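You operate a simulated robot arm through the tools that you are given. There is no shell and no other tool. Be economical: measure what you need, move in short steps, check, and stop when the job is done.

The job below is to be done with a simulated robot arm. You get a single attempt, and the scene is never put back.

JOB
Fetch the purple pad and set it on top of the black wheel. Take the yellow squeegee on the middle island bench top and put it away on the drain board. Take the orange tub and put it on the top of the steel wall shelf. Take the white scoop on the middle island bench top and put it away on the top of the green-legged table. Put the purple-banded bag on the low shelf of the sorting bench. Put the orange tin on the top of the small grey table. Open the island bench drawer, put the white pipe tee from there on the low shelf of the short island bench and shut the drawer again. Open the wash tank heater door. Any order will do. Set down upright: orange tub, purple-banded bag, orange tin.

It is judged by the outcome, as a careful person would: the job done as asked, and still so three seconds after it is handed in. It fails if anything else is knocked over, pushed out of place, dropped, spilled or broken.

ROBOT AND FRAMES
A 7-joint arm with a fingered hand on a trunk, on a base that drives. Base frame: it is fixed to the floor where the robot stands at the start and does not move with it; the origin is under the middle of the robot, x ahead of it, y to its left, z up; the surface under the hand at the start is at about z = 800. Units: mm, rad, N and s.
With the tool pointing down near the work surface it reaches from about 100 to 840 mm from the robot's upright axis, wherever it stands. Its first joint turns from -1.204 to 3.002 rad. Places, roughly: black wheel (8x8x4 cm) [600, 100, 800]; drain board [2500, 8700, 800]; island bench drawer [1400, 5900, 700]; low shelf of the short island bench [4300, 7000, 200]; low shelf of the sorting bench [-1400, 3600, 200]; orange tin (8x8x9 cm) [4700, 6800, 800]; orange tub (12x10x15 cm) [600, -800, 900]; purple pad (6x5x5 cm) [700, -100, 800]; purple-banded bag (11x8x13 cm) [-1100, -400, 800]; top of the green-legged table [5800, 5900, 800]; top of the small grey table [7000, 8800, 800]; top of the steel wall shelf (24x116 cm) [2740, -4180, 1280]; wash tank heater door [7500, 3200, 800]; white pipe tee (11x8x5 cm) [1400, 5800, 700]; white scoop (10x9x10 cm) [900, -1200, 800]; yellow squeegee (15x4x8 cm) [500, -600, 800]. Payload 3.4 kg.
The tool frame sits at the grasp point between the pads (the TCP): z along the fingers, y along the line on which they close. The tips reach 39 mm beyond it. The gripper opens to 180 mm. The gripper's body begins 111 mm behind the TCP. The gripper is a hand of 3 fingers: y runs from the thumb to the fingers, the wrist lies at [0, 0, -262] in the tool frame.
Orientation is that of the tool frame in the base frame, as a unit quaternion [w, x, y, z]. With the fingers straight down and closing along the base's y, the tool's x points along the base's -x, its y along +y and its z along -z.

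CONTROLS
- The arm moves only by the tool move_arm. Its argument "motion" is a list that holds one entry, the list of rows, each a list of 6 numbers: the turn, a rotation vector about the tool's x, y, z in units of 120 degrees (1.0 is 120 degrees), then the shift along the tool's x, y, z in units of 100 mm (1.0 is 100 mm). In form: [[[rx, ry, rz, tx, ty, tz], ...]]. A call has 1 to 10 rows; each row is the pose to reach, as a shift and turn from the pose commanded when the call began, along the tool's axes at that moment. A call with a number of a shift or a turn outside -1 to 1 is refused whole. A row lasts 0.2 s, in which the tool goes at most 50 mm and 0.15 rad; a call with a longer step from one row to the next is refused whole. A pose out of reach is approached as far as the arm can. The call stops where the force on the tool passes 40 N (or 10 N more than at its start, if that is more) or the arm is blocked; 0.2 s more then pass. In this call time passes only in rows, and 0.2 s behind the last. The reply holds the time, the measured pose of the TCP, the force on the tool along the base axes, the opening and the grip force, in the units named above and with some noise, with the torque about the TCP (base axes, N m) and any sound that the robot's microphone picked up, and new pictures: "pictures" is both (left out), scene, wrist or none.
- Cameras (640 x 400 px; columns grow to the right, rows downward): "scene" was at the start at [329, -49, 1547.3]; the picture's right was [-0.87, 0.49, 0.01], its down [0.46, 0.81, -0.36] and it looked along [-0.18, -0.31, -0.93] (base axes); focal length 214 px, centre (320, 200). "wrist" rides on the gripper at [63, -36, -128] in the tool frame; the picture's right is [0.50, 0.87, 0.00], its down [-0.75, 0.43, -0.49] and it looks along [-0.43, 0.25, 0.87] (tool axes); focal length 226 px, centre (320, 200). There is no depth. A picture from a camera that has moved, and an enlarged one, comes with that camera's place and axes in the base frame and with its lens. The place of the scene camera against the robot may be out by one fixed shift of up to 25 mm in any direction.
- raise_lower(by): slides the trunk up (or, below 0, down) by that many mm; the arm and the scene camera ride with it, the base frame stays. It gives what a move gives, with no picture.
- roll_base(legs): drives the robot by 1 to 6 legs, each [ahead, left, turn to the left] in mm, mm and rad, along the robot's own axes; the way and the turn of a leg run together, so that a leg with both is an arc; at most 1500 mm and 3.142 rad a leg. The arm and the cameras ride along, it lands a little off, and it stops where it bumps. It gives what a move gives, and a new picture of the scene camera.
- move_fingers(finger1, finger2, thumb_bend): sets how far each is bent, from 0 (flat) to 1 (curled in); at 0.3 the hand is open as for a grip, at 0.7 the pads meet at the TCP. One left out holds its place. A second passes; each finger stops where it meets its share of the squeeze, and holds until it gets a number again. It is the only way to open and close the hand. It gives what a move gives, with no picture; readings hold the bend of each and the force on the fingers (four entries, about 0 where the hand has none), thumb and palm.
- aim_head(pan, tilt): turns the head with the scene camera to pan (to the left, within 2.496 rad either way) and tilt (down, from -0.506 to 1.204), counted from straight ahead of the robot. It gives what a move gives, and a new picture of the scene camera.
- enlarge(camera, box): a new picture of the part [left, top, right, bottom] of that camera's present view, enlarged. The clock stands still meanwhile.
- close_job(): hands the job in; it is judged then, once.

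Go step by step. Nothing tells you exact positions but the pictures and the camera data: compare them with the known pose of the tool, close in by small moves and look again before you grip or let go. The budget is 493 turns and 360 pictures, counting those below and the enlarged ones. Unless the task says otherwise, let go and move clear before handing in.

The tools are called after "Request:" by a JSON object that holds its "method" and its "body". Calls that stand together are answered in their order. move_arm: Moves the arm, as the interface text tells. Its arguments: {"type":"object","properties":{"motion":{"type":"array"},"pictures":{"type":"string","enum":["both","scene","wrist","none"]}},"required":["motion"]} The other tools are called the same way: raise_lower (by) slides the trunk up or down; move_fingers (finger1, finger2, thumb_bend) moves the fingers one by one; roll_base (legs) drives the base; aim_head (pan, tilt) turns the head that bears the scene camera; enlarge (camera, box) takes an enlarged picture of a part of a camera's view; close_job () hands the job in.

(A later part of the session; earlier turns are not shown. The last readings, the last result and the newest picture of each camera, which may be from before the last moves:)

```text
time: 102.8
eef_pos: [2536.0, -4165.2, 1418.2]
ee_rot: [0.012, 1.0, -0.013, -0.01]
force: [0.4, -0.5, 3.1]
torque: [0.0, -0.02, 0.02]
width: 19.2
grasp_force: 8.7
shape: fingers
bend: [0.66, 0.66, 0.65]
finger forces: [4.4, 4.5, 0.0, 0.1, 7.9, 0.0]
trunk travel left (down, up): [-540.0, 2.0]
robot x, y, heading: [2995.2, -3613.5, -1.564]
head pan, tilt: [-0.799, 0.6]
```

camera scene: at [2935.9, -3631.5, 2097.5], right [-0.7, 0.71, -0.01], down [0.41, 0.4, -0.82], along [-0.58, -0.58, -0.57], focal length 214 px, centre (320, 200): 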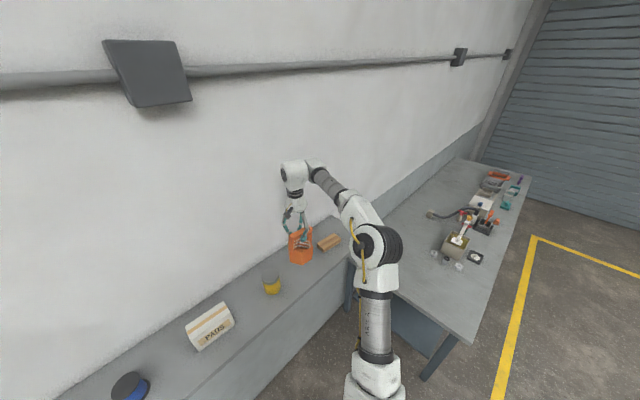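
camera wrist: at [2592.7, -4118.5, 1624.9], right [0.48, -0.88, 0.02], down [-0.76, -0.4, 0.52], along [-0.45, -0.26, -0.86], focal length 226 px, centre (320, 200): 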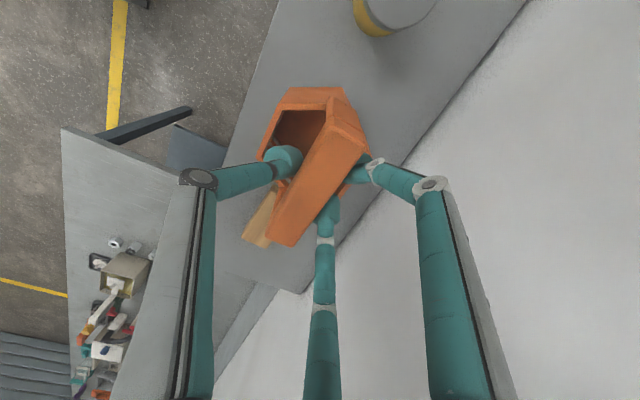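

Request:
{"method": "move_arm", "body": {"motion": [[[0, 0, 0, 0, 0, 0.02]]], "pictures": "none"}}

Request:
{"method": "move_fingers", "body": {"finger1": 0.5, "finger2": 0.5, "thumb_bend": 0.5}}

Request:
{"method": "enlarge", "body": {"camera": "scene", "box": [260, 210, 360, 280]}}

```text
time: 103.2
eef_pos: [2535.5, -4165.1, 1416.0]
ee_rot: [0.011, 1.0, -0.014, -0.01]
force: [0.0, 0.1, 2.6]
torque: [0.0, 0.02, 0.0]
width: 16.7
grasp_force: 8.1
shape: fingers
bend: [0.67, 0.67, 0.65]
finger forces: [3.9, 4.0, 0.0, 0.0, 7.5, 0.1]
trunk travel left (down, up): [-540.0, 2.0]
robot x, y, heading: [2994.7, -3612.4, -1.562]
head pan, tilt: [-0.799, 0.6]
```

```text
time: 104.2
eef_pos: [2535.6, -4166.3, 1416.4]
ee_rot: [0.011, 1.0, -0.013, -0.009]
force: [1.0, -0.5, 0.5]
torque: [0.02, -0.02, -0.01]
width: 72.3
grasp_force: 0.1
shape: fingers
bend: [0.5, 0.5, 0.5]
finger forces: [0.1, 0.0, 0.0, 0.0, 0.0, 0.0]
trunk travel left (down, up): [-540.0, 2.0]
robot x, y, heading: [2993.9, -3608.9, -1.561]
head pan, tilt: [-0.799, 0.6]
```

```text
5.71 times, centred on (310, 245) of scene
camera zoom: at [2936.5, -3638.6, 2097.3], right [-0.7, 0.71, 0.0], down [0.41, 0.4, -0.82], along [-0.58, -0.58, -0.57], focal length 1226 px, centre (377, -57)
```

zoom: 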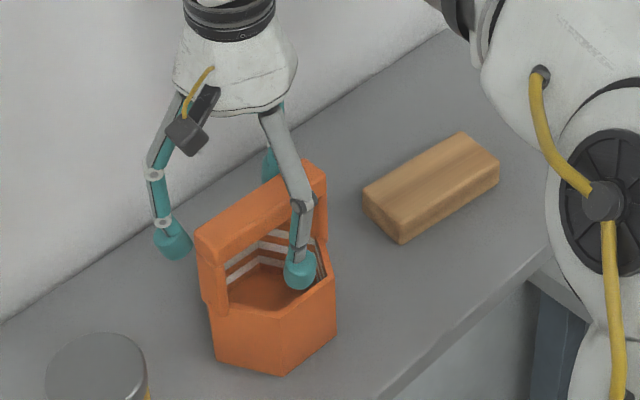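

The tub stands on the shelf. I rise clear.

Request:
{"method": "move_arm", "body": {"motion": [[[0, 0, 0, 0, 0, -0.3], [0, 0, 0, 0, 0, -0.6], [0, 0, 0, 0, 0, -1.0]]], "pictures": "none"}}

Request:
{"method": "move_arm", "body": {"motion": [[[0, 0, 0, 0, -0.4, 0], [0, 0, 0, 0, -0.8, 0]]], "pictures": "none"}}

Request:
{"method": "move_arm", "body": {"motion": [[[0, 0, 0, 0, -0.4, 0], [0, 0, 0, 0, -0.8, 0]]], "pictures": "scene"}}

```text
time: 105.0
eef_pos: [2536.7, -4164.7, 1516.0]
ee_rot: [0.011, 1.0, -0.013, -0.01]
force: [0.2, -0.1, -0.2]
torque: [0.02, 0.03, -0.01]
width: 72.4
grasp_force: 0.1
shape: fingers
bend: [0.5, 0.5, 0.5]
finger forces: [0.0, 0.0, 0.1, 0.0, 0.0, 0.0]
trunk travel left (down, up): [-540.0, 2.0]
robot x, y, heading: [2994.0, -3611.1, -1.559]
head pan, tilt: [-0.799, 0.6]
```

```text
time: 105.6
eef_pos: [2542.3, -4079.7, 1514.8]
ee_rot: [0.011, 1.0, -0.012, -0.01]
force: [0.1, 0.1, 0.2]
torque: [0.03, 0.0, 0.0]
width: 72.4
grasp_force: 0.0
shape: fingers
bend: [0.5, 0.5, 0.5]
finger forces: [0.1, 0.1, 0.1, 0.1, 0.0, 0.1]
trunk travel left (down, up): [-540.0, 2.0]
robot x, y, heading: [2996.4, -3610.3, -1.559]
head pan, tilt: [-0.799, 0.6]
```

```text
time: 106.2
eef_pos: [2541.3, -3995.5, 1514.3]
ee_rot: [0.013, 1.0, -0.013, -0.008]
force: [0.2, 0.4, -0.6]
torque: [-0.06, -0.04, -0.01]
width: 72.3
grasp_force: 0.1
shape: fingers
bend: [0.5, 0.5, 0.5]
finger forces: [0.1, 0.1, 0.0, 0.0, 0.1, 0.0]
trunk travel left (down, up): [-540.0, 2.0]
robot x, y, heading: [2994.7, -3611.8, -1.562]
head pan, tilt: [-0.799, 0.6]
camera scene: at [2935.6, -3626.9, 2097.5], right [-0.7, 0.71, -0.01], down [0.41, 0.39, -0.82], along [-0.58, -0.58, -0.57], focal length 214 px, centre (320, 200)
```

scene: 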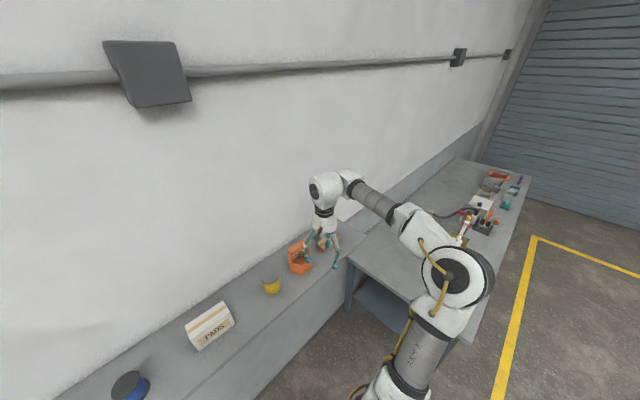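

The tub is placed. I drive back out and round to the island bench end for the scoop.

Request:
{"method": "roll_base", "body": {"legs": [[0, 260, 0], [-1500, 0, 0], [-340, 0, 0], [0, 0, 3.13]]}}

Request:
{"method": "roll_base", "body": {"legs": [[0, 1500, 0], [0, 1100, 0]]}}

```text
time: 124.4
eef_pos: [3655.3, -1339.4, 1515.8]
ee_rot: [0.013, 0.007, 1.0, 0.011]
force: [-0.3, 0.0, 0.3]
torque: [0.0, -0.07, 0.01]
width: 72.3
grasp_force: 0.1
shape: fingers
bend: [0.5, 0.5, 0.5]
finger forces: [0.0, 0.0, 0.1, 0.0, 0.0, 0.0]
trunk travel left (down, up): [-540.0, 2.0]
robot x, y, heading: [3216.5, -1737.7, 1.594]
head pan, tilt: [-0.799, 0.6]
camera scene: at [3278.7, -1696.8, 2098.3], right [0.71, -0.7, 0.01], down [-0.39, -0.4, -0.83], along [0.58, 0.59, -0.56], focal length 214 px, centre (320, 200)
```

scene: 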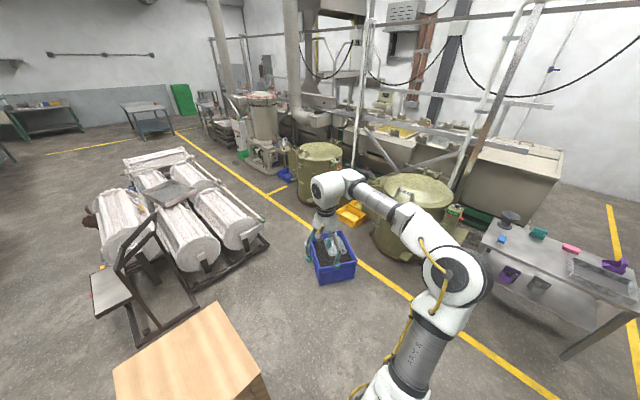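

```text
time: 137.1
eef_pos: [1037.1, -1385.7, 1521.0]
ee_rot: [0.021, 0.013, 1.0, 0.01]
force: [-0.4, 1.1, 0.5]
torque: [0.02, 0.02, 0.03]
width: 72.3
grasp_force: 0.1
shape: fingers
bend: [0.5, 0.5, 0.5]
finger forces: [0.1, 0.0, 0.0, 0.0, 0.1, 0.0]
trunk travel left (down, up): [-540.0, 2.0]
robot x, y, heading: [615.4, -1776.7, 1.584]
head pan, tilt: [-0.799, 0.6]
camera scene: at [652.7, -1736.3, 2098.7], right [0.7, -0.71, 0.01], down [-0.39, -0.4, -0.83], along [0.6, 0.58, -0.55], focal length 214 px, centre (320, 200)
```

scene: 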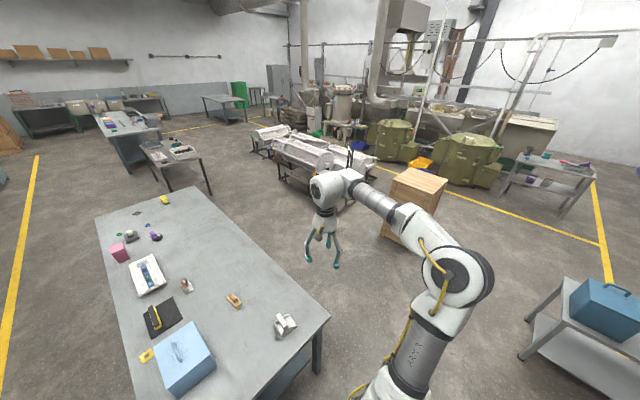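

The scoop is near (955,-1170). I lower the trunk and look.

Request:
{"method": "raise_lower", "body": {"by": -465}}

Request:
{"method": "move_fingers", "body": {"finger1": 0.3, "finger2": 0.3, "thumb_bend": 0.3}}

Request:
{"method": "move_arm", "body": {"motion": [[[0, 0, 0, 0.3, 0.35, 0], [0, 0, 0, 0.6, 0.7, 0]]], "pictures": "wrist"}}

Request:
{"method": "aim_head", "body": {"pan": -0.5, "tilt": 0.9}}

```text
refused: -465 is not a number from -400 to 400
```

```text
time: 138.1
eef_pos: [1052.7, -1386.5, 1516.0]
ee_rot: [0.016, 0.012, 1.0, 0.011]
force: [-0.9, -0.4, -0.3]
torque: [0.01, 0.0, -0.01]
width: 151.4
grasp_force: 0.1
shape: fingers
bend: [0.3, 0.3, 0.3]
finger forces: [0.0, 0.1, 0.0, 0.1, 0.0, 0.0]
trunk travel left (down, up): [-540.0, 2.0]
robot x, y, heading: [610.2, -1780.5, 1.575]
head pan, tilt: [-0.799, 0.6]
```

```text
time: 138.7
eef_pos: [1019.0, -1310.3, 1518.1]
ee_rot: [0.013, 0.007, 1.0, 0.009]
force: [0.0, 0.5, -0.6]
torque: [-0.04, -0.03, 0.06]
width: 151.7
grasp_force: 0.0
shape: fingers
bend: [0.3, 0.3, 0.3]
finger forces: [0.1, 0.0, 0.1, 0.1, 0.0, 0.0]
out of reach, approached as far as the arm can: row 1, 2
trunk travel left (down, up): [-540.0, 2.0]
robot x, y, heading: [612.8, -1778.1, 1.576]
head pan, tilt: [-0.799, 0.6]
camera wrist: at [952.7, -1346.3, 1644.5], right [-0.49, 0.87, 0.0], down [0.75, 0.42, 0.52], along [0.45, 0.25, -0.85], focal length 226 px, centre (320, 200)
```

wrist: 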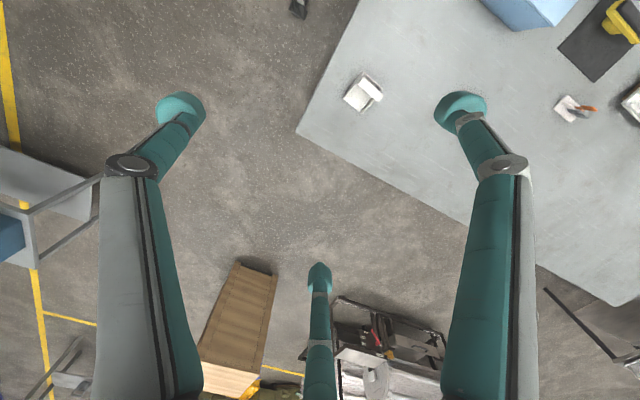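

```text
time: 139.5
eef_pos: [1043.2, -1315.2, 1514.9]
ee_rot: [0.006, 0.008, 1.0, 0.01]
force: [0.0, 0.5, -0.1]
torque: [0.01, 0.0, 0.04]
width: 151.7
grasp_force: 0.1
shape: fingers
bend: [0.3, 0.3, 0.3]
finger forces: [0.0, 0.1, 0.0, 0.1, 0.0, 0.0]
trunk travel left (down, up): [-540.0, 2.0]
robot x, y, heading: [614.5, -1773.6, 1.575]
head pan, tilt: [-0.499, 0.901]
camera scene: at [704.4, -1730.9, 2071.8], right [0.88, -0.47, -0.02], down [-0.38, -0.69, -0.61], along [0.28, 0.55, -0.79], focal length 214 px, centre (320, 200)
```

scene: 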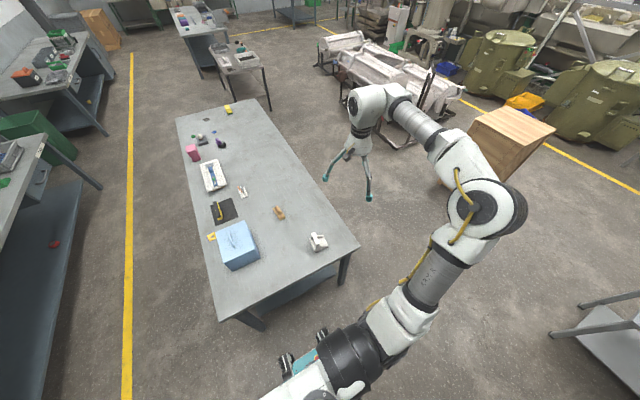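

Request:
{"method": "raise_lower", "body": {"by": -400}}

Request:
{"method": "move_arm", "body": {"motion": [[[0, 0, 0, 0.2, 0.25, 0], [0, 0, 0, 0.4, 0.5, 0], [0, 0, 0, 0.6, 0.8, 0]]], "pictures": "both"}}

```text
time: 143.3
eef_pos: [1034.2, -1225.2, 987.8]
ee_rot: [0.013, 0.008, 0.991, -0.129]
force: [0.1, 0.2, -0.1]
torque: [0.01, 0.04, 0.03]
width: 151.4
grasp_force: 0.0
shape: fingers
bend: [0.3, 0.3, 0.3]
finger forces: [0.1, 0.0, 0.1, 0.0, 0.0, 0.1]
trunk travel left (down, up): [-140.0, 402.0]
robot x, y, heading: [615.8, -1784.8, 1.576]
head pan, tilt: [-0.499, 0.901]
```

```text
time: 144.1
eef_pos: [1022.3, -1140.5, 958.6]
ee_rot: [0.006, 0.002, 0.991, -0.131]
force: [0.3, -0.2, 0.1]
torque: [-0.02, 0.02, 0.01]
width: 151.6
grasp_force: 0.2
shape: fingers
bend: [0.3, 0.3, 0.3]
finger forces: [0.0, 0.1, 0.1, 0.0, 0.0, 0.1]
out of reach, approached as far as the arm can: row 1, 2, 3
trunk travel left (down, up): [-140.0, 402.0]
robot x, y, heading: [617.8, -1776.7, 1.58]
head pan, tilt: [-0.499, 0.901]
camera scene: at [661.9, -1463.3, 1654.6], right [0.88, -0.47, 0.0], down [-0.37, -0.69, -0.62], along [0.29, 0.54, -0.79], focal length 214 px, centre (320, 200)
camera wrist: at [958.4, -1141.7, 1092.2], right [-0.49, 0.84, -0.23], down [0.75, 0.55, 0.37], along [0.44, 0.01, -0.9], focal length 226 px, centre (320, 200)
```

scene: 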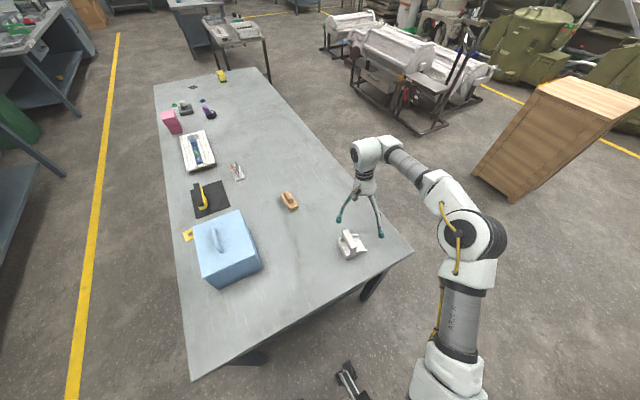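
wrist: 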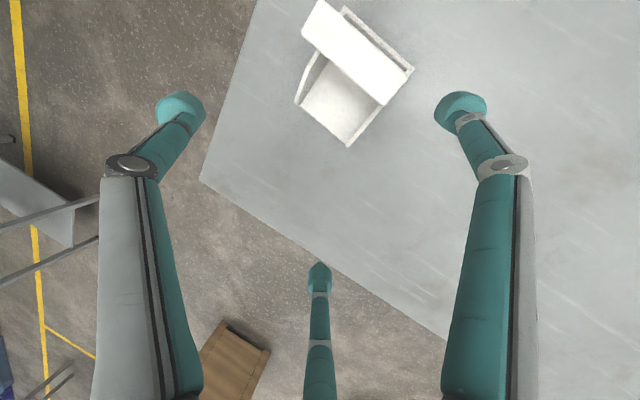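

Lowering tilted the hand by about 15°. I correct the tilt and move over the scoop.

Request:
{"method": "move_arm", "body": {"motion": [[[-0.06, 0, 0, 0.3, -0.3, -0.1], [-0.126, 0, 0, 0.5, -0.59, -0.25], [-0.126, 0, 0, 0.69, -0.59, -0.25], [-0.126, 0, 0, 0.69, -0.59, -0.25]]], "pictures": "both"}}

Request:
{"method": "enlarge", "body": {"camera": "scene", "box": [300, 180, 420, 280]}}

```text
time: 145.1
eef_pos: [1033.5, -1189.9, 998.5]
ee_rot: [-0.002, -0.002, 1.0, 0.002]
force: [-0.6, -0.4, 0.9]
torque: [0.02, 0.03, 0.02]
width: 151.9
grasp_force: 0.0
shape: fingers
bend: [0.3, 0.3, 0.3]
finger forces: [0.1, 0.0, 0.1, 0.0, 0.0, 0.1]
out of reach, approached as far as the arm can: row 1, 2, 3, 4
trunk travel left (down, up): [-140.0, 402.0]
robot x, y, heading: [616.1, -1777.5, 1.578]
head pan, tilt: [-0.499, 0.901]
camera scene: at [682.3, -1469.2, 1655.5], right [0.88, -0.47, -0.01], down [-0.38, -0.69, -0.61], along [0.29, 0.54, -0.79], focal length 214 px, centre (320, 200)
camera wrist: at [972.0, -1227.7, 1126.7], right [-0.5, 0.86, 0.01], down [0.75, 0.44, 0.49], along [0.42, 0.25, -0.87], focal length 226 px, centre (320, 200)
```

scene: 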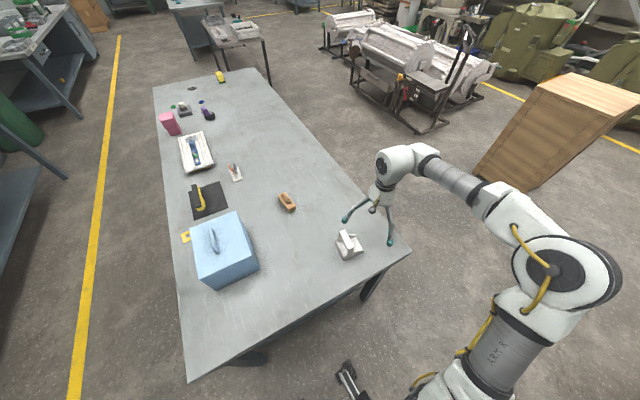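
wrist: 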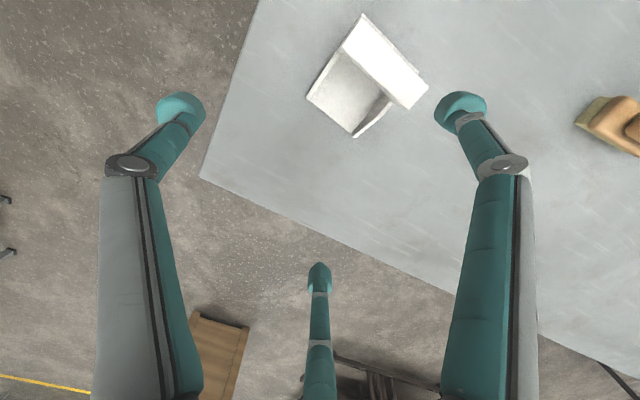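

```text
4.00 times, centred on (360, 230) of scene
camera zoom: at [682.3, -1469.2, 1655.5], right [0.88, -0.47, -0.01], down [-0.38, -0.69, -0.61], along [0.29, 0.54, -0.79], focal length 858 px, centre (160, 80)
```

zoom: 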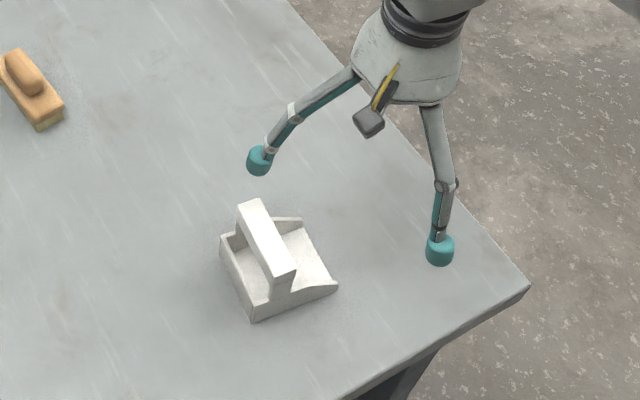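

The scoop's handle bar runs along y, near (945,-1185). I turn the hand to grip across it.

Request:
{"method": "move_arm", "body": {"motion": [[[0, 0, -0.07, 0, 0, 0], [0, 0, -0.14, 0, 0, 0], [0, 0, -0.21, 0.1, 0, 0], [0, 0, -0.28, 0.2, 0, 0], [0, 0, -0.35, 0.3, 0, 0], [0, 0, -0.42, 0.45, 0, 0], [0, 0, -0.49, 0.6, 0, 0], [0, 0, -0.56, 0.75, 0, 0], [0, 0, -0.63, 0.85, 0.05, 0], [0, 0, -0.7, 0.9, 0.05, 0]]], "pictures": "none"}}

Request:
{"method": "move_arm", "body": {"motion": [[[0, 0, -0.05, 0, 0, 0], [0, 0, -0.05, 0, 0, 0], [0, 0, -0.05, 0, 0, 0]]], "pictures": "both"}}

```text
time: 147.3
eef_pos: [930.3, -1184.4, 997.9]
ee_rot: [0.01, -0.665, 0.747, -0.006]
force: [0.5, -1.0, 0.7]
torque: [0.01, 0.01, -0.03]
width: 151.7
grasp_force: 0.0
shape: fingers
bend: [0.3, 0.3, 0.3]
finger forces: [0.0, 0.0, 0.1, 0.0, 0.1, 0.0]
trunk travel left (down, up): [-140.0, 402.0]
robot x, y, heading: [614.5, -1776.1, 1.575]
head pan, tilt: [-0.499, 0.901]
```

```text
time: 148.1
eef_pos: [932.1, -1182.9, 998.2]
ee_rot: [0.01, -0.702, 0.712, -0.007]
force: [-0.3, -0.4, -0.1]
torque: [0.01, 0.02, -0.01]
width: 151.4
grasp_force: 0.1
shape: fingers
bend: [0.3, 0.3, 0.3]
finger forces: [0.1, 0.0, 0.0, 0.0, 0.0, 0.0]
trunk travel left (down, up): [-140.0, 402.0]
robot x, y, heading: [614.3, -1777.3, 1.576]
head pan, tilt: [-0.499, 0.901]
camera scene: at [670.4, -1467.8, 1655.5], right [0.88, -0.47, 0.0], down [-0.37, -0.69, -0.62], along [0.29, 0.54, -0.79], focal length 214 px, centre (320, 200)
camera wrist: at [963.7, -1246.4, 1126.1], right [-0.87, -0.49, -0.02], down [-0.44, 0.76, 0.49], along [-0.22, 0.43, -0.87], focal length 226 px, centre (320, 200)
```

scene: 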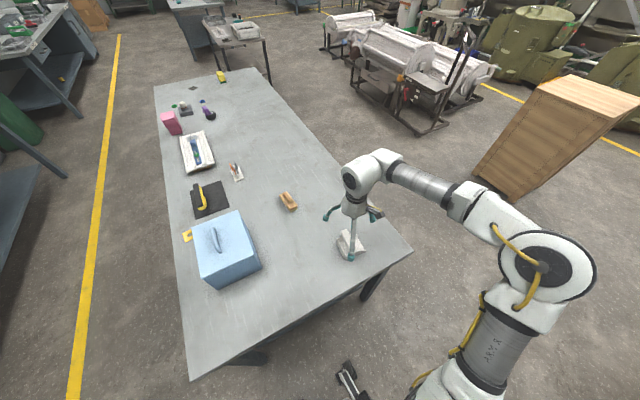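
wrist: 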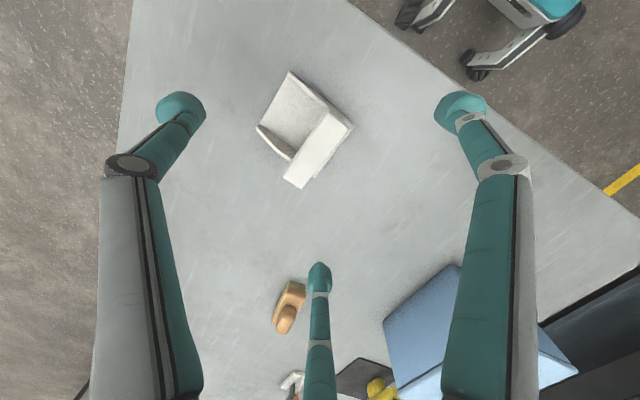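

Request:
{"method": "move_arm", "body": {"motion": [[[0, 0, 0, 0.02, -0.06, 0.4], [0, 0, 0, 0.02, -0.06, 0.8], [0, 0, 0, 0.02, -0.06, 1.0]]], "pictures": "wrist"}}

Request:
{"method": "enlarge", "body": {"camera": "scene", "box": [300, 180, 420, 280]}}

```text
time: 148.9
eef_pos: [940.8, -1186.0, 897.3]
ee_rot: [0.01, -0.702, 0.712, -0.007]
force: [-0.2, -0.7, -0.8]
torque: [-0.01, 0.0, -0.02]
width: 151.5
grasp_force: 0.0
shape: fingers
bend: [0.3, 0.3, 0.3]
finger forces: [0.0, 0.1, 0.0, 0.1, 0.0, 0.1]
trunk travel left (down, up): [-140.0, 402.0]
robot x, y, heading: [612.7, -1774.6, 1.578]
head pan, tilt: [-0.499, 0.901]
camera wrist: at [972.9, -1248.9, 1026.0], right [-0.87, -0.49, -0.02], down [-0.44, 0.76, 0.49], along [-0.22, 0.43, -0.87], focal length 226 px, centre (320, 200)
```

wrist: 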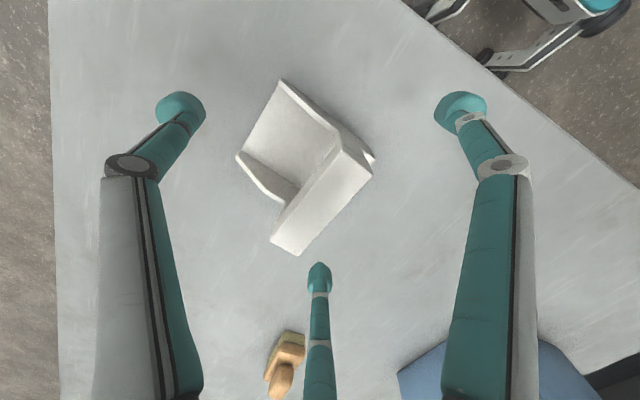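

```text
4.00 times, centred on (360, 230) of scene
camera zoom: at [670.6, -1467.2, 1655.4], right [0.88, -0.47, 0.0], down [-0.37, -0.69, -0.62], along [0.29, 0.54, -0.79], focal length 858 px, centre (160, 80)
```

zoom: 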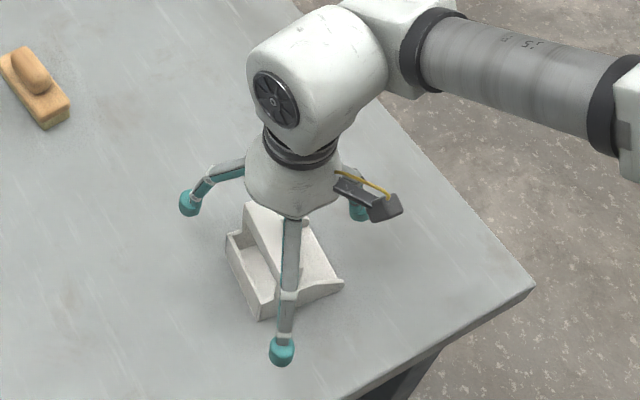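

Request:
{"method": "move_fingers", "body": {"finger1": 0.7, "finger2": 0.7, "thumb_bend": 0.7}}

Request:
{"method": "enlarge", "body": {"camera": "wrist", "box": [200, 60, 440, 300]}}

```text
time: 149.9
eef_pos: [939.9, -1186.5, 896.8]
ee_rot: [0.01, -0.702, 0.712, -0.007]
force: [0.1, 0.0, -0.7]
torque: [-0.01, 0.01, 0.0]
width: 4.9
grasp_force: 4.4
shape: fingers
bend: [0.68, 0.68, 0.68]
finger forces: [2.5, 2.1, 0.1, 0.0, 4.5, 0.0]
trunk travel left (down, up): [-140.0, 402.0]
robot x, y, heading: [610.8, -1773.3, 1.581]
head pan, tilt: [-0.499, 0.901]
```

```text
1.67 times, centred on (320, 180) of wrist
camera zoom: at [972.8, -1249.1, 1026.3], right [-0.87, -0.49, -0.02], down [-0.44, 0.76, 0.49], along [-0.22, 0.43, -0.87], focal length 377 px, centre (320, 233)
```

zoom: 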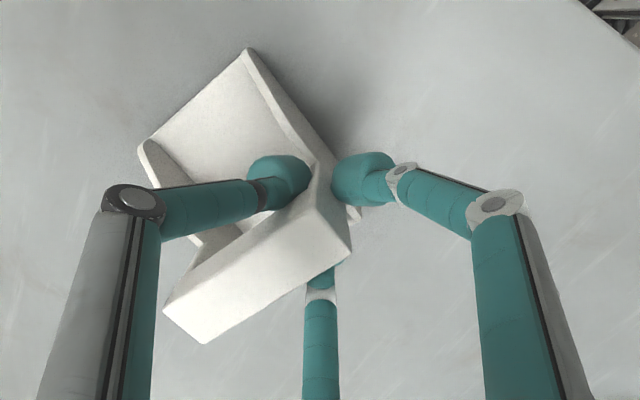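

Too low again. I reopen, rise 17 mm and regrip.

Request:
{"method": "move_fingers", "body": {"finger1": 0.4, "finger2": 0.4, "thumb_bend": 0.4}}

Request:
{"method": "move_arm", "body": {"motion": [[[0, 0, 0, 0, 0, -0.17]]], "pictures": "wrist"}}

```text
time: 150.9
eef_pos: [939.8, -1186.1, 896.6]
ee_rot: [0.01, -0.702, 0.712, -0.007]
force: [0.2, 0.1, -1.5]
torque: [-0.06, 0.0, -0.01]
width: 112.3
grasp_force: 0.1
shape: fingers
bend: [0.4, 0.4, 0.4]
finger forces: [0.0, 0.0, 0.1, 0.1, 0.1, 0.0]
trunk travel left (down, up): [-140.0, 402.0]
robot x, y, heading: [615.7, -1775.0, 1.579]
head pan, tilt: [-0.499, 0.901]
```

```text
time: 151.3
eef_pos: [939.3, -1186.0, 916.1]
ee_rot: [0.011, -0.702, 0.712, -0.008]
force: [0.4, 0.1, 0.7]
torque: [-0.01, 0.01, 0.03]
width: 112.0
grasp_force: 0.1
shape: fingers
bend: [0.4, 0.4, 0.4]
finger forces: [0.0, 0.1, 0.1, 0.0, 0.0, 0.0]
trunk travel left (down, up): [-140.0, 402.0]
robot x, y, heading: [612.3, -1778.6, 1.57]
head pan, tilt: [-0.499, 0.901]
camera wrist: at [971.8, -1249.5, 1045.1], right [-0.87, -0.49, -0.02], down [-0.44, 0.76, 0.49], along [-0.22, 0.43, -0.87], focal length 226 px, centre (320, 200)
```

wrist: 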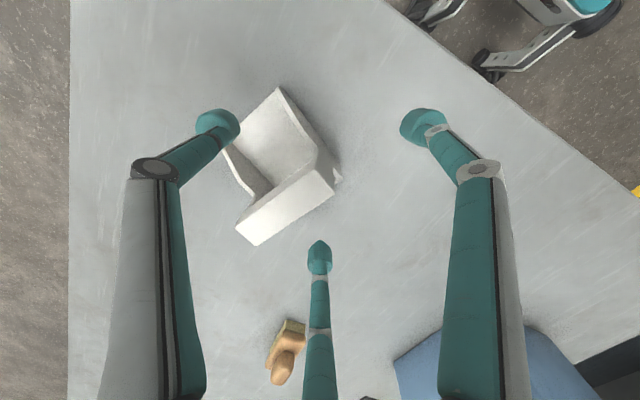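

The scoop turned a bit. I rise, realign and look.

Request:
{"method": "move_arm", "body": {"motion": [[[0, 0, 0, 0, 0, -0.4], [0, 0, 0.07, -0.1, -0.05, -0.6], [0, 0, 0.14, -0.2, -0.1, -0.6], [0, 0, 0.21, -0.26, -0.15, -0.6], [0, 0, 0.28, -0.26, -0.15, -0.6], [0, 0, 0.317, -0.26, -0.15, -0.6], [0, 0, 0.317, -0.26, -0.15, -0.6]]], "pictures": "wrist"}}

Request:
{"method": "enlarge", "body": {"camera": "wrist", "box": [240, 80, 400, 240]}}

```text
time: 152.9
eef_pos: [953.2, -1158.5, 973.7]
ee_rot: [0.012, -0.431, 0.902, -0.003]
force: [-0.4, -0.1, 0.4]
torque: [0.0, 0.02, -0.03]
width: 112.3
grasp_force: 0.0
shape: fingers
bend: [0.4, 0.4, 0.4]
finger forces: [0.1, 0.2, 0.1, 0.0, 0.1, 0.0]
trunk travel left (down, up): [-140.0, 402.0]
robot x, y, heading: [614.2, -1776.5, 1.575]
head pan, tilt: [-0.499, 0.901]
camera wrist: at [938.9, -1230.3, 1102.7], right [-0.99, 0.15, -0.02], down [0.12, 0.86, 0.5], along [0.1, 0.49, -0.87], focal length 226 px, centre (320, 200)
```

wrist: 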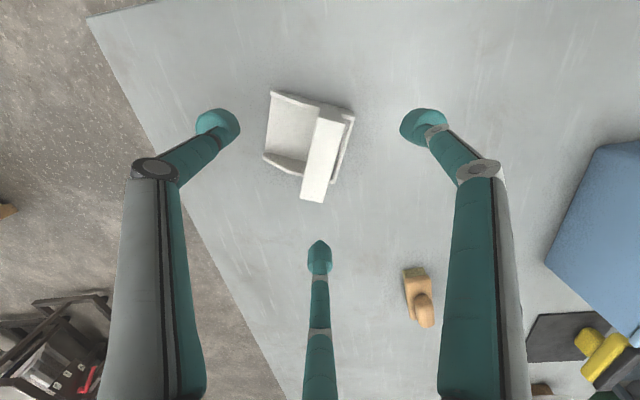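

```text
2.50 times, centred on (320, 160) of wrist
camera zoom: at [938.9, -1230.3, 1102.7], right [-0.99, 0.15, -0.02], down [0.12, 0.86, 0.5], along [0.1, 0.49, -0.87], focal length 565 px, centre (320, 300)
```

zoom: 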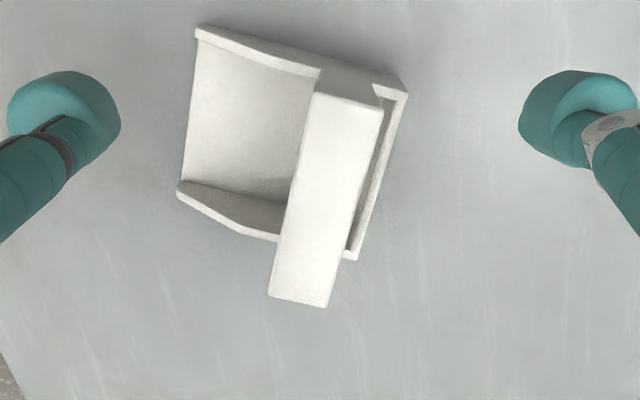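

Request:
{"method": "move_arm", "body": {"motion": [[[0, 0, -0.07, 0, 0, 0.2], [0, 0, -0.143, -0.04, 0, 0.4], [0, 0, -0.143, -0.04, 0, 0.65], [0, 0, -0.143, -0.04, 0, 0.65]]], "pictures": "wrist"}}

Request:
{"method": "enlarge", "body": {"camera": "wrist", "box": [220, 100, 420, 300]}}

```text
refused: row 2 steps farther than a row can; nothing moved
```

```text
2.00 times, centred on (320, 200) of wrist
camera zoom: at [938.9, -1230.3, 1102.7], right [-0.99, 0.15, -0.02], down [0.12, 0.86, 0.5], along [0.1, 0.49, -0.87], focal length 452 px, centre (320, 200)
```

zoom: 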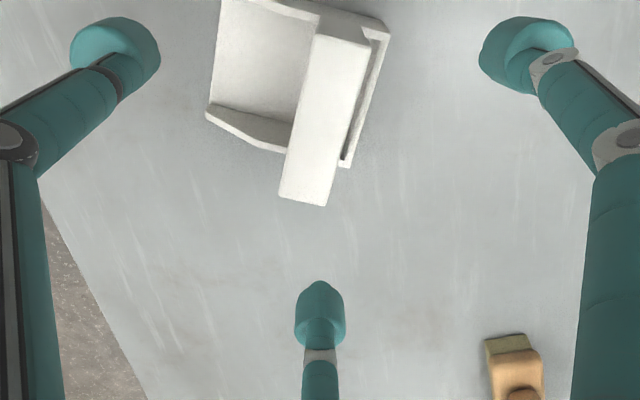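

Request:
{"method": "move_arm", "body": {"motion": [[[0, 0, -0.05, 0, 0, 0.2], [0, 0, -0.1, -0.02, 0, 0.4], [0, 0, -0.143, -0.04, 0, 0.6], [0, 0, -0.143, -0.04, 0, 0.65]]], "pictures": "wrist"}}

Request:
{"method": "enlarge", "body": {"camera": "wrist", "box": [220, 100, 420, 300]}}

```text
time: 153.9
eef_pos: [957.0, -1157.3, 910.6]
ee_rot: [0.012, -0.562, 0.827, -0.004]
force: [-0.6, -0.9, 0.1]
torque: [0.01, 0.0, 0.01]
width: 112.0
grasp_force: 0.1
shape: fingers
bend: [0.4, 0.4, 0.4]
finger forces: [0.0, 0.1, 0.1, 0.0, 0.0, 0.0]
trunk travel left (down, up): [-140.0, 402.0]
robot x, y, heading: [618.1, -1779.4, 1.572]
head pan, tilt: [-0.499, 0.901]
camera wrist: at [965.6, -1228.4, 1037.8], right [-0.99, -0.15, -0.02], down [-0.14, 0.86, 0.49], along [-0.05, 0.49, -0.87], focal length 226 px, centre (320, 200)
```

wrist: 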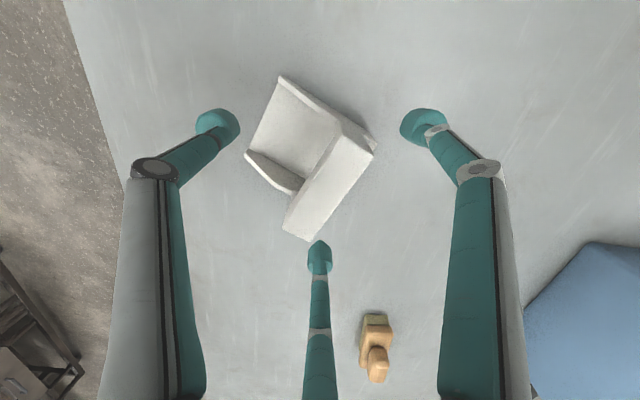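

```text
2.00 times, centred on (320, 200) of wrist
camera zoom: at [965.6, -1228.4, 1037.8], right [-0.99, -0.15, -0.02], down [-0.14, 0.86, 0.49], along [-0.05, 0.49, -0.87], focal length 452 px, centre (320, 200)
```

zoom: 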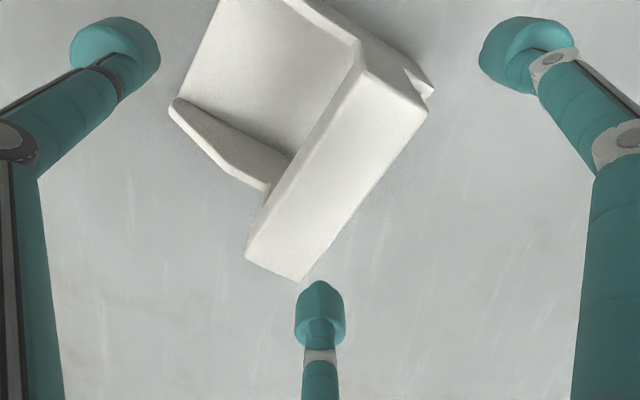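

Request:
{"method": "move_fingers", "body": {"finger1": 0.7, "finger2": 0.7, "thumb_bend": 0.7}}

Request:
{"method": "enlarge", "body": {"camera": "wrist", "box": [220, 100, 420, 300]}}

```text
time: 154.9
eef_pos: [957.1, -1156.9, 909.0]
ee_rot: [0.012, -0.562, 0.827, -0.005]
force: [0.7, 0.6, -0.3]
torque: [-0.01, -0.04, 0.02]
width: 17.5
grasp_force: 7.5
shape: fingers
bend: [0.66, 0.66, 0.65]
finger forces: [4.1, 4.0, 0.0, 0.1, 7.6, 0.0]
trunk travel left (down, up): [-140.0, 402.0]
robot x, y, heading: [612.2, -1777.4, 1.573]
head pan, tilt: [-0.499, 0.901]
```

```text
2.00 times, centred on (320, 200) of wrist
camera zoom: at [965.7, -1228.1, 1037.5], right [-0.99, -0.15, -0.02], down [-0.14, 0.86, 0.49], along [-0.05, 0.49, -0.87], focal length 452 px, centre (320, 200)
```

zoom: 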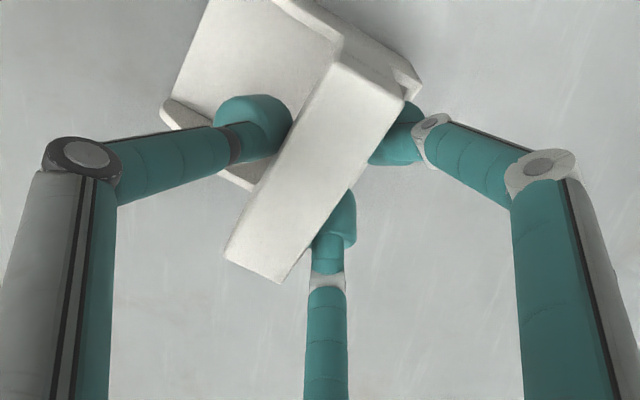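

Request:
{"method": "raise_lower", "body": {"by": 200}}

Request:
{"method": "enlarge", "body": {"camera": "wrist", "box": [220, 60, 420, 260]}}

```text
time: 157.1
eef_pos: [956.8, -1154.7, 1107.3]
ee_rot: [0.011, -0.562, 0.827, -0.005]
force: [0.6, -0.1, 0.1]
torque: [-0.01, -0.04, -0.02]
width: 10.7
grasp_force: 6.3
shape: fingers
bend: [0.68, 0.68, 0.66]
finger forces: [2.8, 3.6, 0.0, 0.0, 6.7, 0.0]
trunk travel left (down, up): [-340.0, 202.0]
robot x, y, heading: [619.0, -1777.2, 1.576]
head pan, tilt: [-0.499, 0.901]
```

```text
2.00 times, centred on (320, 160) of wrist
camera zoom: at [965.4, -1226.8, 1237.1], right [-0.99, -0.15, -0.02], down [-0.14, 0.86, 0.49], along [-0.05, 0.49, -0.87], focal length 452 px, centre (320, 280)
```

zoom: 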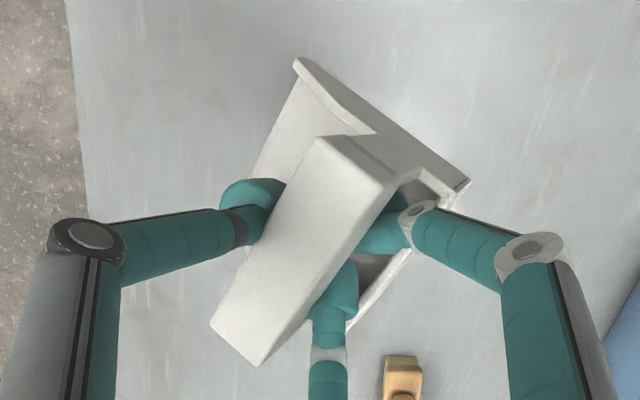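

The bar is sliding up between the fingers. I set it back down and regrip higher.

Request:
{"method": "raise_lower", "body": {"by": -194}}

Request:
{"method": "move_fingers", "body": {"finger1": 0.45, "finger2": 0.45, "thumb_bend": 0.45}}

Request:
{"method": "move_arm", "body": {"motion": [[[0, 0, 0, 0, 0, -0.3], [0, 0, 0, 0, 0, -0.6]]], "pictures": "wrist"}}

Request:
{"method": "enlarge", "body": {"camera": "scene", "box": [300, 180, 420, 280]}}

```text
time: 159.2
eef_pos: [956.1, -1156.0, 915.5]
ee_rot: [0.011, -0.561, 0.827, -0.005]
force: [0.9, -0.1, -0.5]
torque: [-0.03, 0.02, 0.02]
width: 2.5
grasp_force: 3.1
shape: fingers
bend: [0.69, 0.69, 0.68]
finger forces: [1.2, 1.6, 0.0, 0.1, 3.3, 0.0]
trunk travel left (down, up): [-146.0, 396.0]
robot x, y, heading: [616.2, -1777.8, 1.579]
head pan, tilt: [-0.499, 0.901]
```

```text
time: 160.2
eef_pos: [957.4, -1155.5, 914.6]
ee_rot: [0.012, -0.563, 0.827, -0.005]
force: [-0.8, -0.6, 0.1]
torque: [0.03, 0.0, 0.02]
width: 92.3
grasp_force: 0.1
shape: fingers
bend: [0.45, 0.45, 0.45]
finger forces: [0.0, 0.1, 0.0, 0.1, 0.0, 0.1]
trunk travel left (down, up): [-146.0, 396.0]
robot x, y, heading: [610.6, -1775.3, 1.577]
head pan, tilt: [-0.499, 0.901]
```

```text
time: 160.8
eef_pos: [955.5, -1155.0, 976.3]
ee_rot: [0.012, -0.562, 0.827, -0.004]
force: [-0.5, 0.7, -0.3]
torque: [-0.01, -0.01, 0.02]
width: 92.6
grasp_force: 0.1
shape: fingers
bend: [0.45, 0.45, 0.45]
finger forces: [0.1, 0.1, 0.0, 0.0, 0.1, 0.0]
trunk travel left (down, up): [-146.0, 396.0]
robot x, y, heading: [614.7, -1775.7, 1.583]
head pan, tilt: [-0.499, 0.901]
camera wrist: at [963.2, -1226.6, 1104.4], right [-0.99, -0.15, -0.02], down [-0.14, 0.86, 0.49], along [-0.05, 0.49, -0.87], focal length 226 px, centre (320, 200)
```

wrist: 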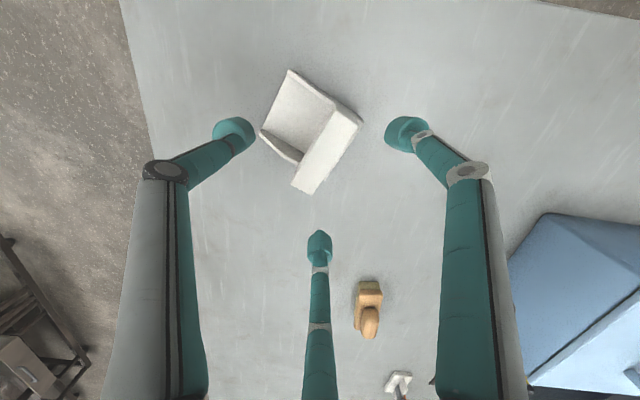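

```text
4.00 times, centred on (360, 230) of scene
camera zoom: at [670.4, -1477.8, 1663.2], right [0.88, -0.47, 0.0], down [-0.37, -0.69, -0.62], along [0.29, 0.54, -0.79], focal length 858 px, centre (160, 80)
```

zoom: 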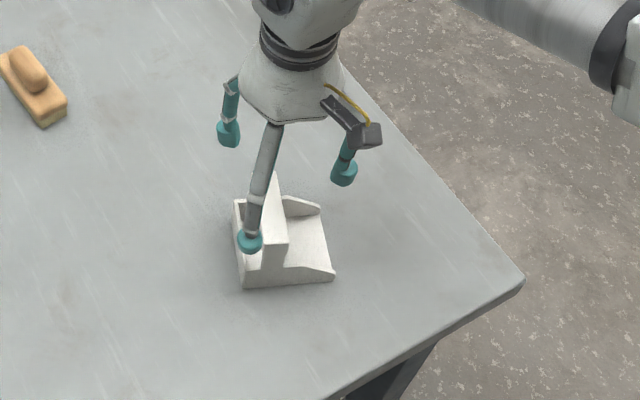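

Request:
{"method": "move_arm", "body": {"motion": [[[0, 0, 0, 0.05, 0, 0.3], [0, 0, 0, 0.05, 0, 0.55]]], "pictures": "none"}}

Request:
{"method": "move_fingers", "body": {"finger1": 0.7, "finger2": 0.7, "thumb_bend": 0.7}}

Request:
{"method": "raise_lower", "body": {"by": 30}}

Request:
{"method": "enlarge", "body": {"camera": "wrist", "box": [220, 60, 420, 260]}}

```text
time: 161.4
eef_pos: [956.0, -1161.5, 920.4]
ee_rot: [0.011, -0.561, 0.828, -0.005]
force: [0.4, 0.6, -0.8]
torque: [0.0, 0.03, 0.02]
width: 92.1
grasp_force: 0.1
shape: fingers
bend: [0.45, 0.45, 0.45]
finger forces: [0.0, 0.0, 0.1, 0.0, 0.1, 0.1]
trunk travel left (down, up): [-146.0, 396.0]
robot x, y, heading: [614.7, -1777.0, 1.578]
head pan, tilt: [-0.499, 0.901]
```

```text
time: 162.4
eef_pos: [955.7, -1159.0, 920.2]
ee_rot: [0.011, -0.562, 0.827, -0.005]
force: [0.4, 0.1, -0.2]
torque: [0.01, 0.01, 0.0]
width: 21.8
grasp_force: 9.6
shape: fingers
bend: [0.65, 0.65, 0.64]
finger forces: [4.7, 4.8, 0.0, 0.0, 9.5, 0.0]
trunk travel left (down, up): [-146.0, 396.0]
robot x, y, heading: [614.4, -1776.5, 1.573]
head pan, tilt: [-0.499, 0.901]
```

```text
time: 163.1
eef_pos: [954.4, -1159.9, 949.2]
ee_rot: [0.01, -0.562, 0.827, -0.006]
force: [-0.5, -0.2, -1.4]
torque: [0.0, 0.02, 0.0]
width: 21.9
grasp_force: 9.6
shape: fingers
bend: [0.65, 0.65, 0.64]
finger forces: [4.8, 4.8, 0.1, 0.0, 9.6, 0.0]
trunk travel left (down, up): [-176.0, 366.0]
robot x, y, heading: [614.4, -1778.2, 1.575]
head pan, tilt: [-0.499, 0.901]
```

```text
2.00 times, centred on (320, 160) of wrist
camera zoom: at [963.1, -1230.6, 1077.0], right [-0.99, -0.15, -0.02], down [-0.14, 0.86, 0.49], along [-0.05, 0.49, -0.87], focal length 452 px, centre (320, 280)
```

zoom: 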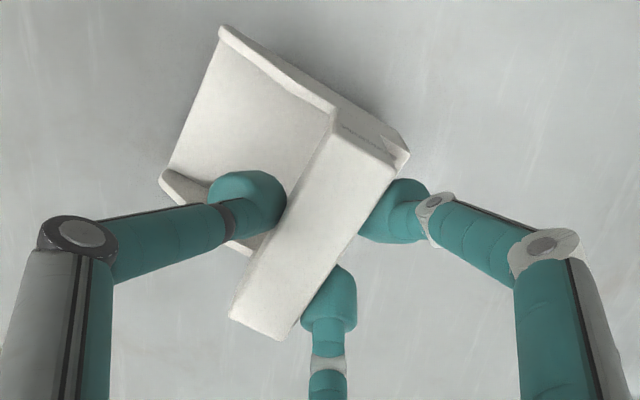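

A firm grip this time. I raise it and drive east, then north along the middle lane.

Request:
{"method": "raise_lower", "body": {"by": 250}}

Request:
{"method": "roll_base", "body": {"legs": [[0, -1500, 0], [0, -150, 0], [1500, 0, 0], [1500, 0, 0]]}}

Request:
{"method": "aim_head", "body": {"pan": -0.4, "tilt": 0.35}}

```text
time: 165.7
eef_pos: [955.9, -1161.3, 1199.1]
ee_rot: [0.011, -0.562, 0.827, -0.006]
force: [-0.4, 0.3, -0.6]
torque: [0.02, -0.01, 0.01]
width: 21.9
grasp_force: 9.9
shape: fingers
bend: [0.65, 0.65, 0.64]
finger forces: [4.8, 4.7, 0.0, 0.0, 9.5, 0.0]
trunk travel left (down, up): [-426.0, 116.0]
robot x, y, heading: [612.4, -1775.5, 1.58]
head pan, tilt: [-0.499, 0.901]
```

```text
time: 188.1
eef_pos: [2500.5, 1865.1, 1205.6]
ee_rot: [0.018, -0.574, 0.819, -0.007]
force: [-0.2, 0.0, 0.1]
torque: [0.0, -0.04, -0.02]
width: 21.5
grasp_force: 9.3
shape: fingers
bend: [0.65, 0.65, 0.64]
finger forces: [4.7, 4.8, 0.0, 0.0, 9.5, 0.0]
trunk travel left (down, up): [-426.0, 116.0]
robot x, y, heading: [2194.0, 1237.6, 1.605]
head pan, tilt: [-0.499, 0.901]
camera scene: at [2214.2, 1296.9, 1959.8], right [0.89, -0.45, 0.01], down [-0.34, -0.7, -0.63], along [0.29, 0.55, -0.78], focal length 214 px, centre (320, 200)
```

scene: 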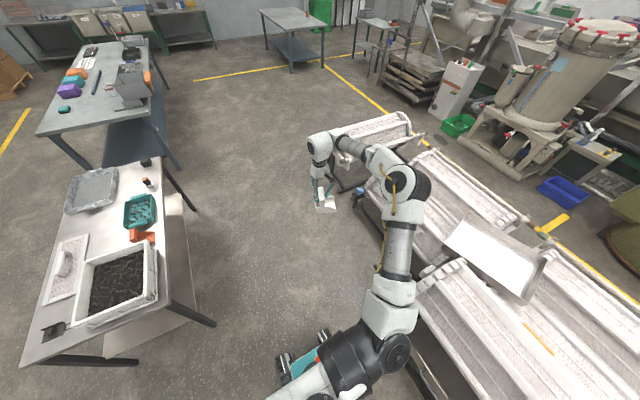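

```text
time: 189.1
eef_pos: [2524.3, 1863.7, 1200.1]
ee_rot: [0.01, -0.573, 0.819, -0.003]
force: [-0.8, -0.4, -0.2]
torque: [0.02, 0.01, -0.02]
width: 21.8
grasp_force: 9.5
shape: fingers
bend: [0.65, 0.65, 0.64]
finger forces: [4.8, 4.7, 0.0, 0.1, 9.5, 0.0]
trunk travel left (down, up): [-426.0, 116.0]
robot x, y, heading: [2194.2, 1237.4, 1.604]
head pan, tilt: [-0.4, 0.351]
camera scene: at [2241.8, 1317.8, 2006.9], right [0.93, -0.36, 0.0], down [-0.12, -0.32, -0.94], along [0.34, 0.88, -0.35], focal length 214 px, centre (320, 200)
```

scene: 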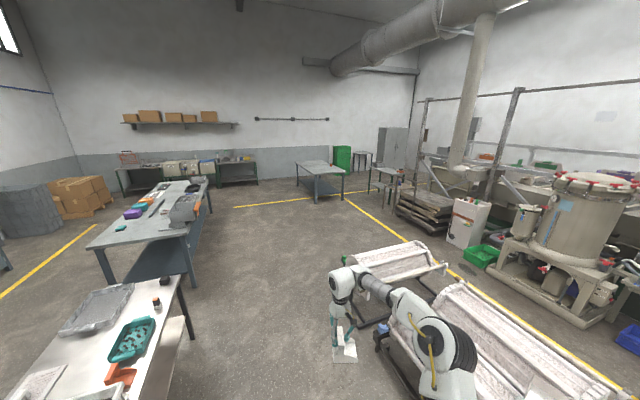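

Request:
{"method": "enlarge", "body": {"camera": "scene", "box": [280, 130, 440, 230]}}

Request:
{"method": "enlarge", "body": {"camera": "scene", "box": [80, 110, 280, 280]}}

```text
4.00 times, centred on (360, 180) of scene
camera zoom: at [2241.8, 1317.8, 2006.9], right [0.93, -0.36, 0.0], down [-0.12, -0.32, -0.94], along [0.34, 0.88, -0.35], focal length 858 px, centre (160, 280)
```

zoom: 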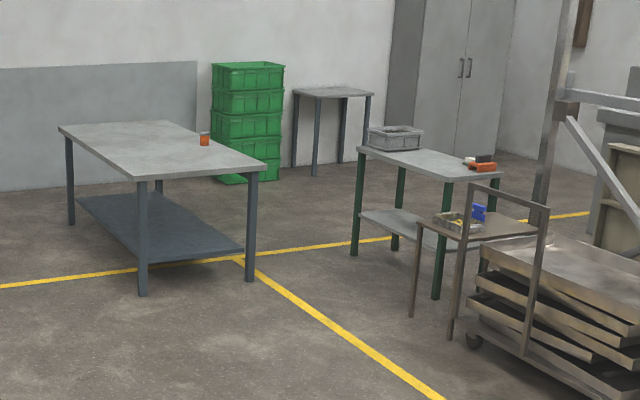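

```text
2.35 times, centred on (180, 195) of scene
camera zoom: at [2241.8, 1317.8, 2006.9], right [0.93, -0.36, 0.0], down [-0.12, -0.32, -0.94], along [0.34, 0.88, -0.35], focal length 505 px, centre (649, 212)
```

zoom: 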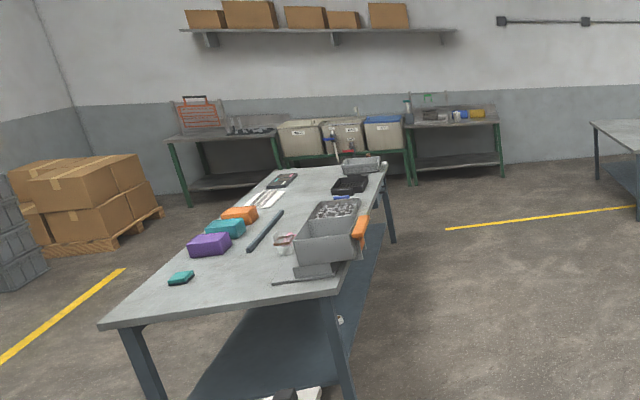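

I can see the green-legged table at about x 5690–6150, y 5420–6330, free in the middle. I drive there.

Request:
{"method": "roll_base", "body": {"legs": [[1500, 0, 0], [1500, 0, 0], [400, 0, 0], [0, 0, -1.6], [1500, 0, 0], [1000, 0, 0]]}}

```text
time: 221.3
eef_pos: [5148.1, 4232.5, 1199.1]
ee_rot: [0.005, 0.196, 0.981, -0.008]
force: [0.0, 0.3, -1.1]
torque: [0.03, 0.02, 0.05]
width: 21.0
grasp_force: 10.0
shape: fingers
bend: [0.65, 0.65, 0.64]
finger forces: [4.8, 4.8, 0.1, 0.1, 9.7, 0.0]
trunk travel left (down, up): [-426.0, 116.0]
robot x, y, heading: [4539.6, 4587.0, -0.011]
head pan, tilt: [-0.4, 0.351]
camera scene: at [4623.2, 4549.4, 2006.6], right [-0.4, -0.92, 0.0], down [-0.32, 0.14, -0.94], along [0.86, -0.37, -0.35], focal length 214 px, centre (320, 200)
```

scene: 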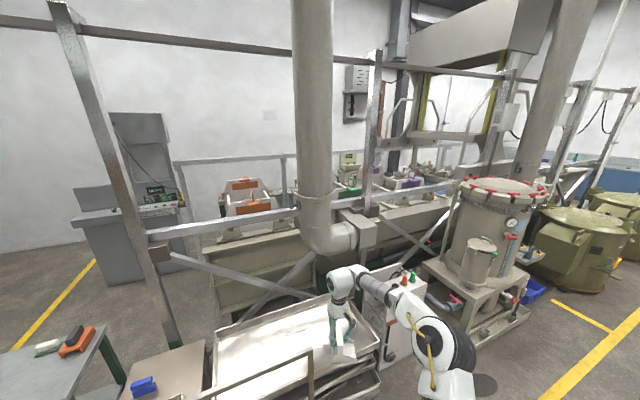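

Request:
{"method": "aim_head", "body": {"pan": 0.6, "tilt": 0.7}}

```text
time: 222.6
eef_pos: [5145.8, 4239.2, 1202.0]
ee_rot: [0.007, 0.196, 0.98, -0.012]
force: [-0.3, -0.1, -1.4]
torque: [-0.01, -0.01, 0.01]
width: 21.0
grasp_force: 9.6
shape: fingers
bend: [0.65, 0.65, 0.64]
finger forces: [4.9, 4.9, 0.0, 0.0, 9.7, 0.0]
trunk travel left (down, up): [-426.0, 116.0]
robot x, y, heading: [4540.3, 4592.5, -0.01]
head pan, tilt: [0.6, 0.7]
camera scene: at [4608.4, 4635.2, 1975.8], right [0.56, -0.83, -0.01], down [-0.54, -0.35, -0.77], along [0.63, 0.43, -0.64], focal length 214 px, centre (320, 200)
```

scene: 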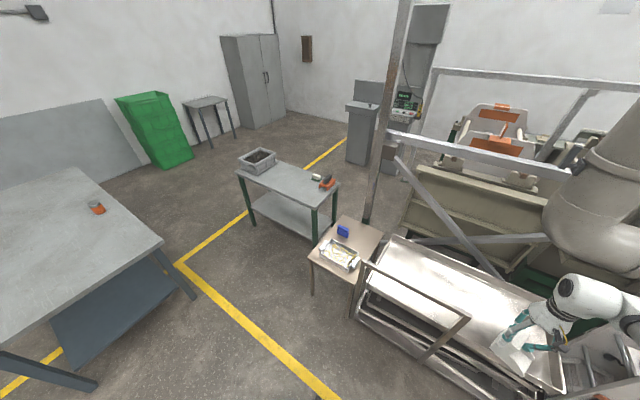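

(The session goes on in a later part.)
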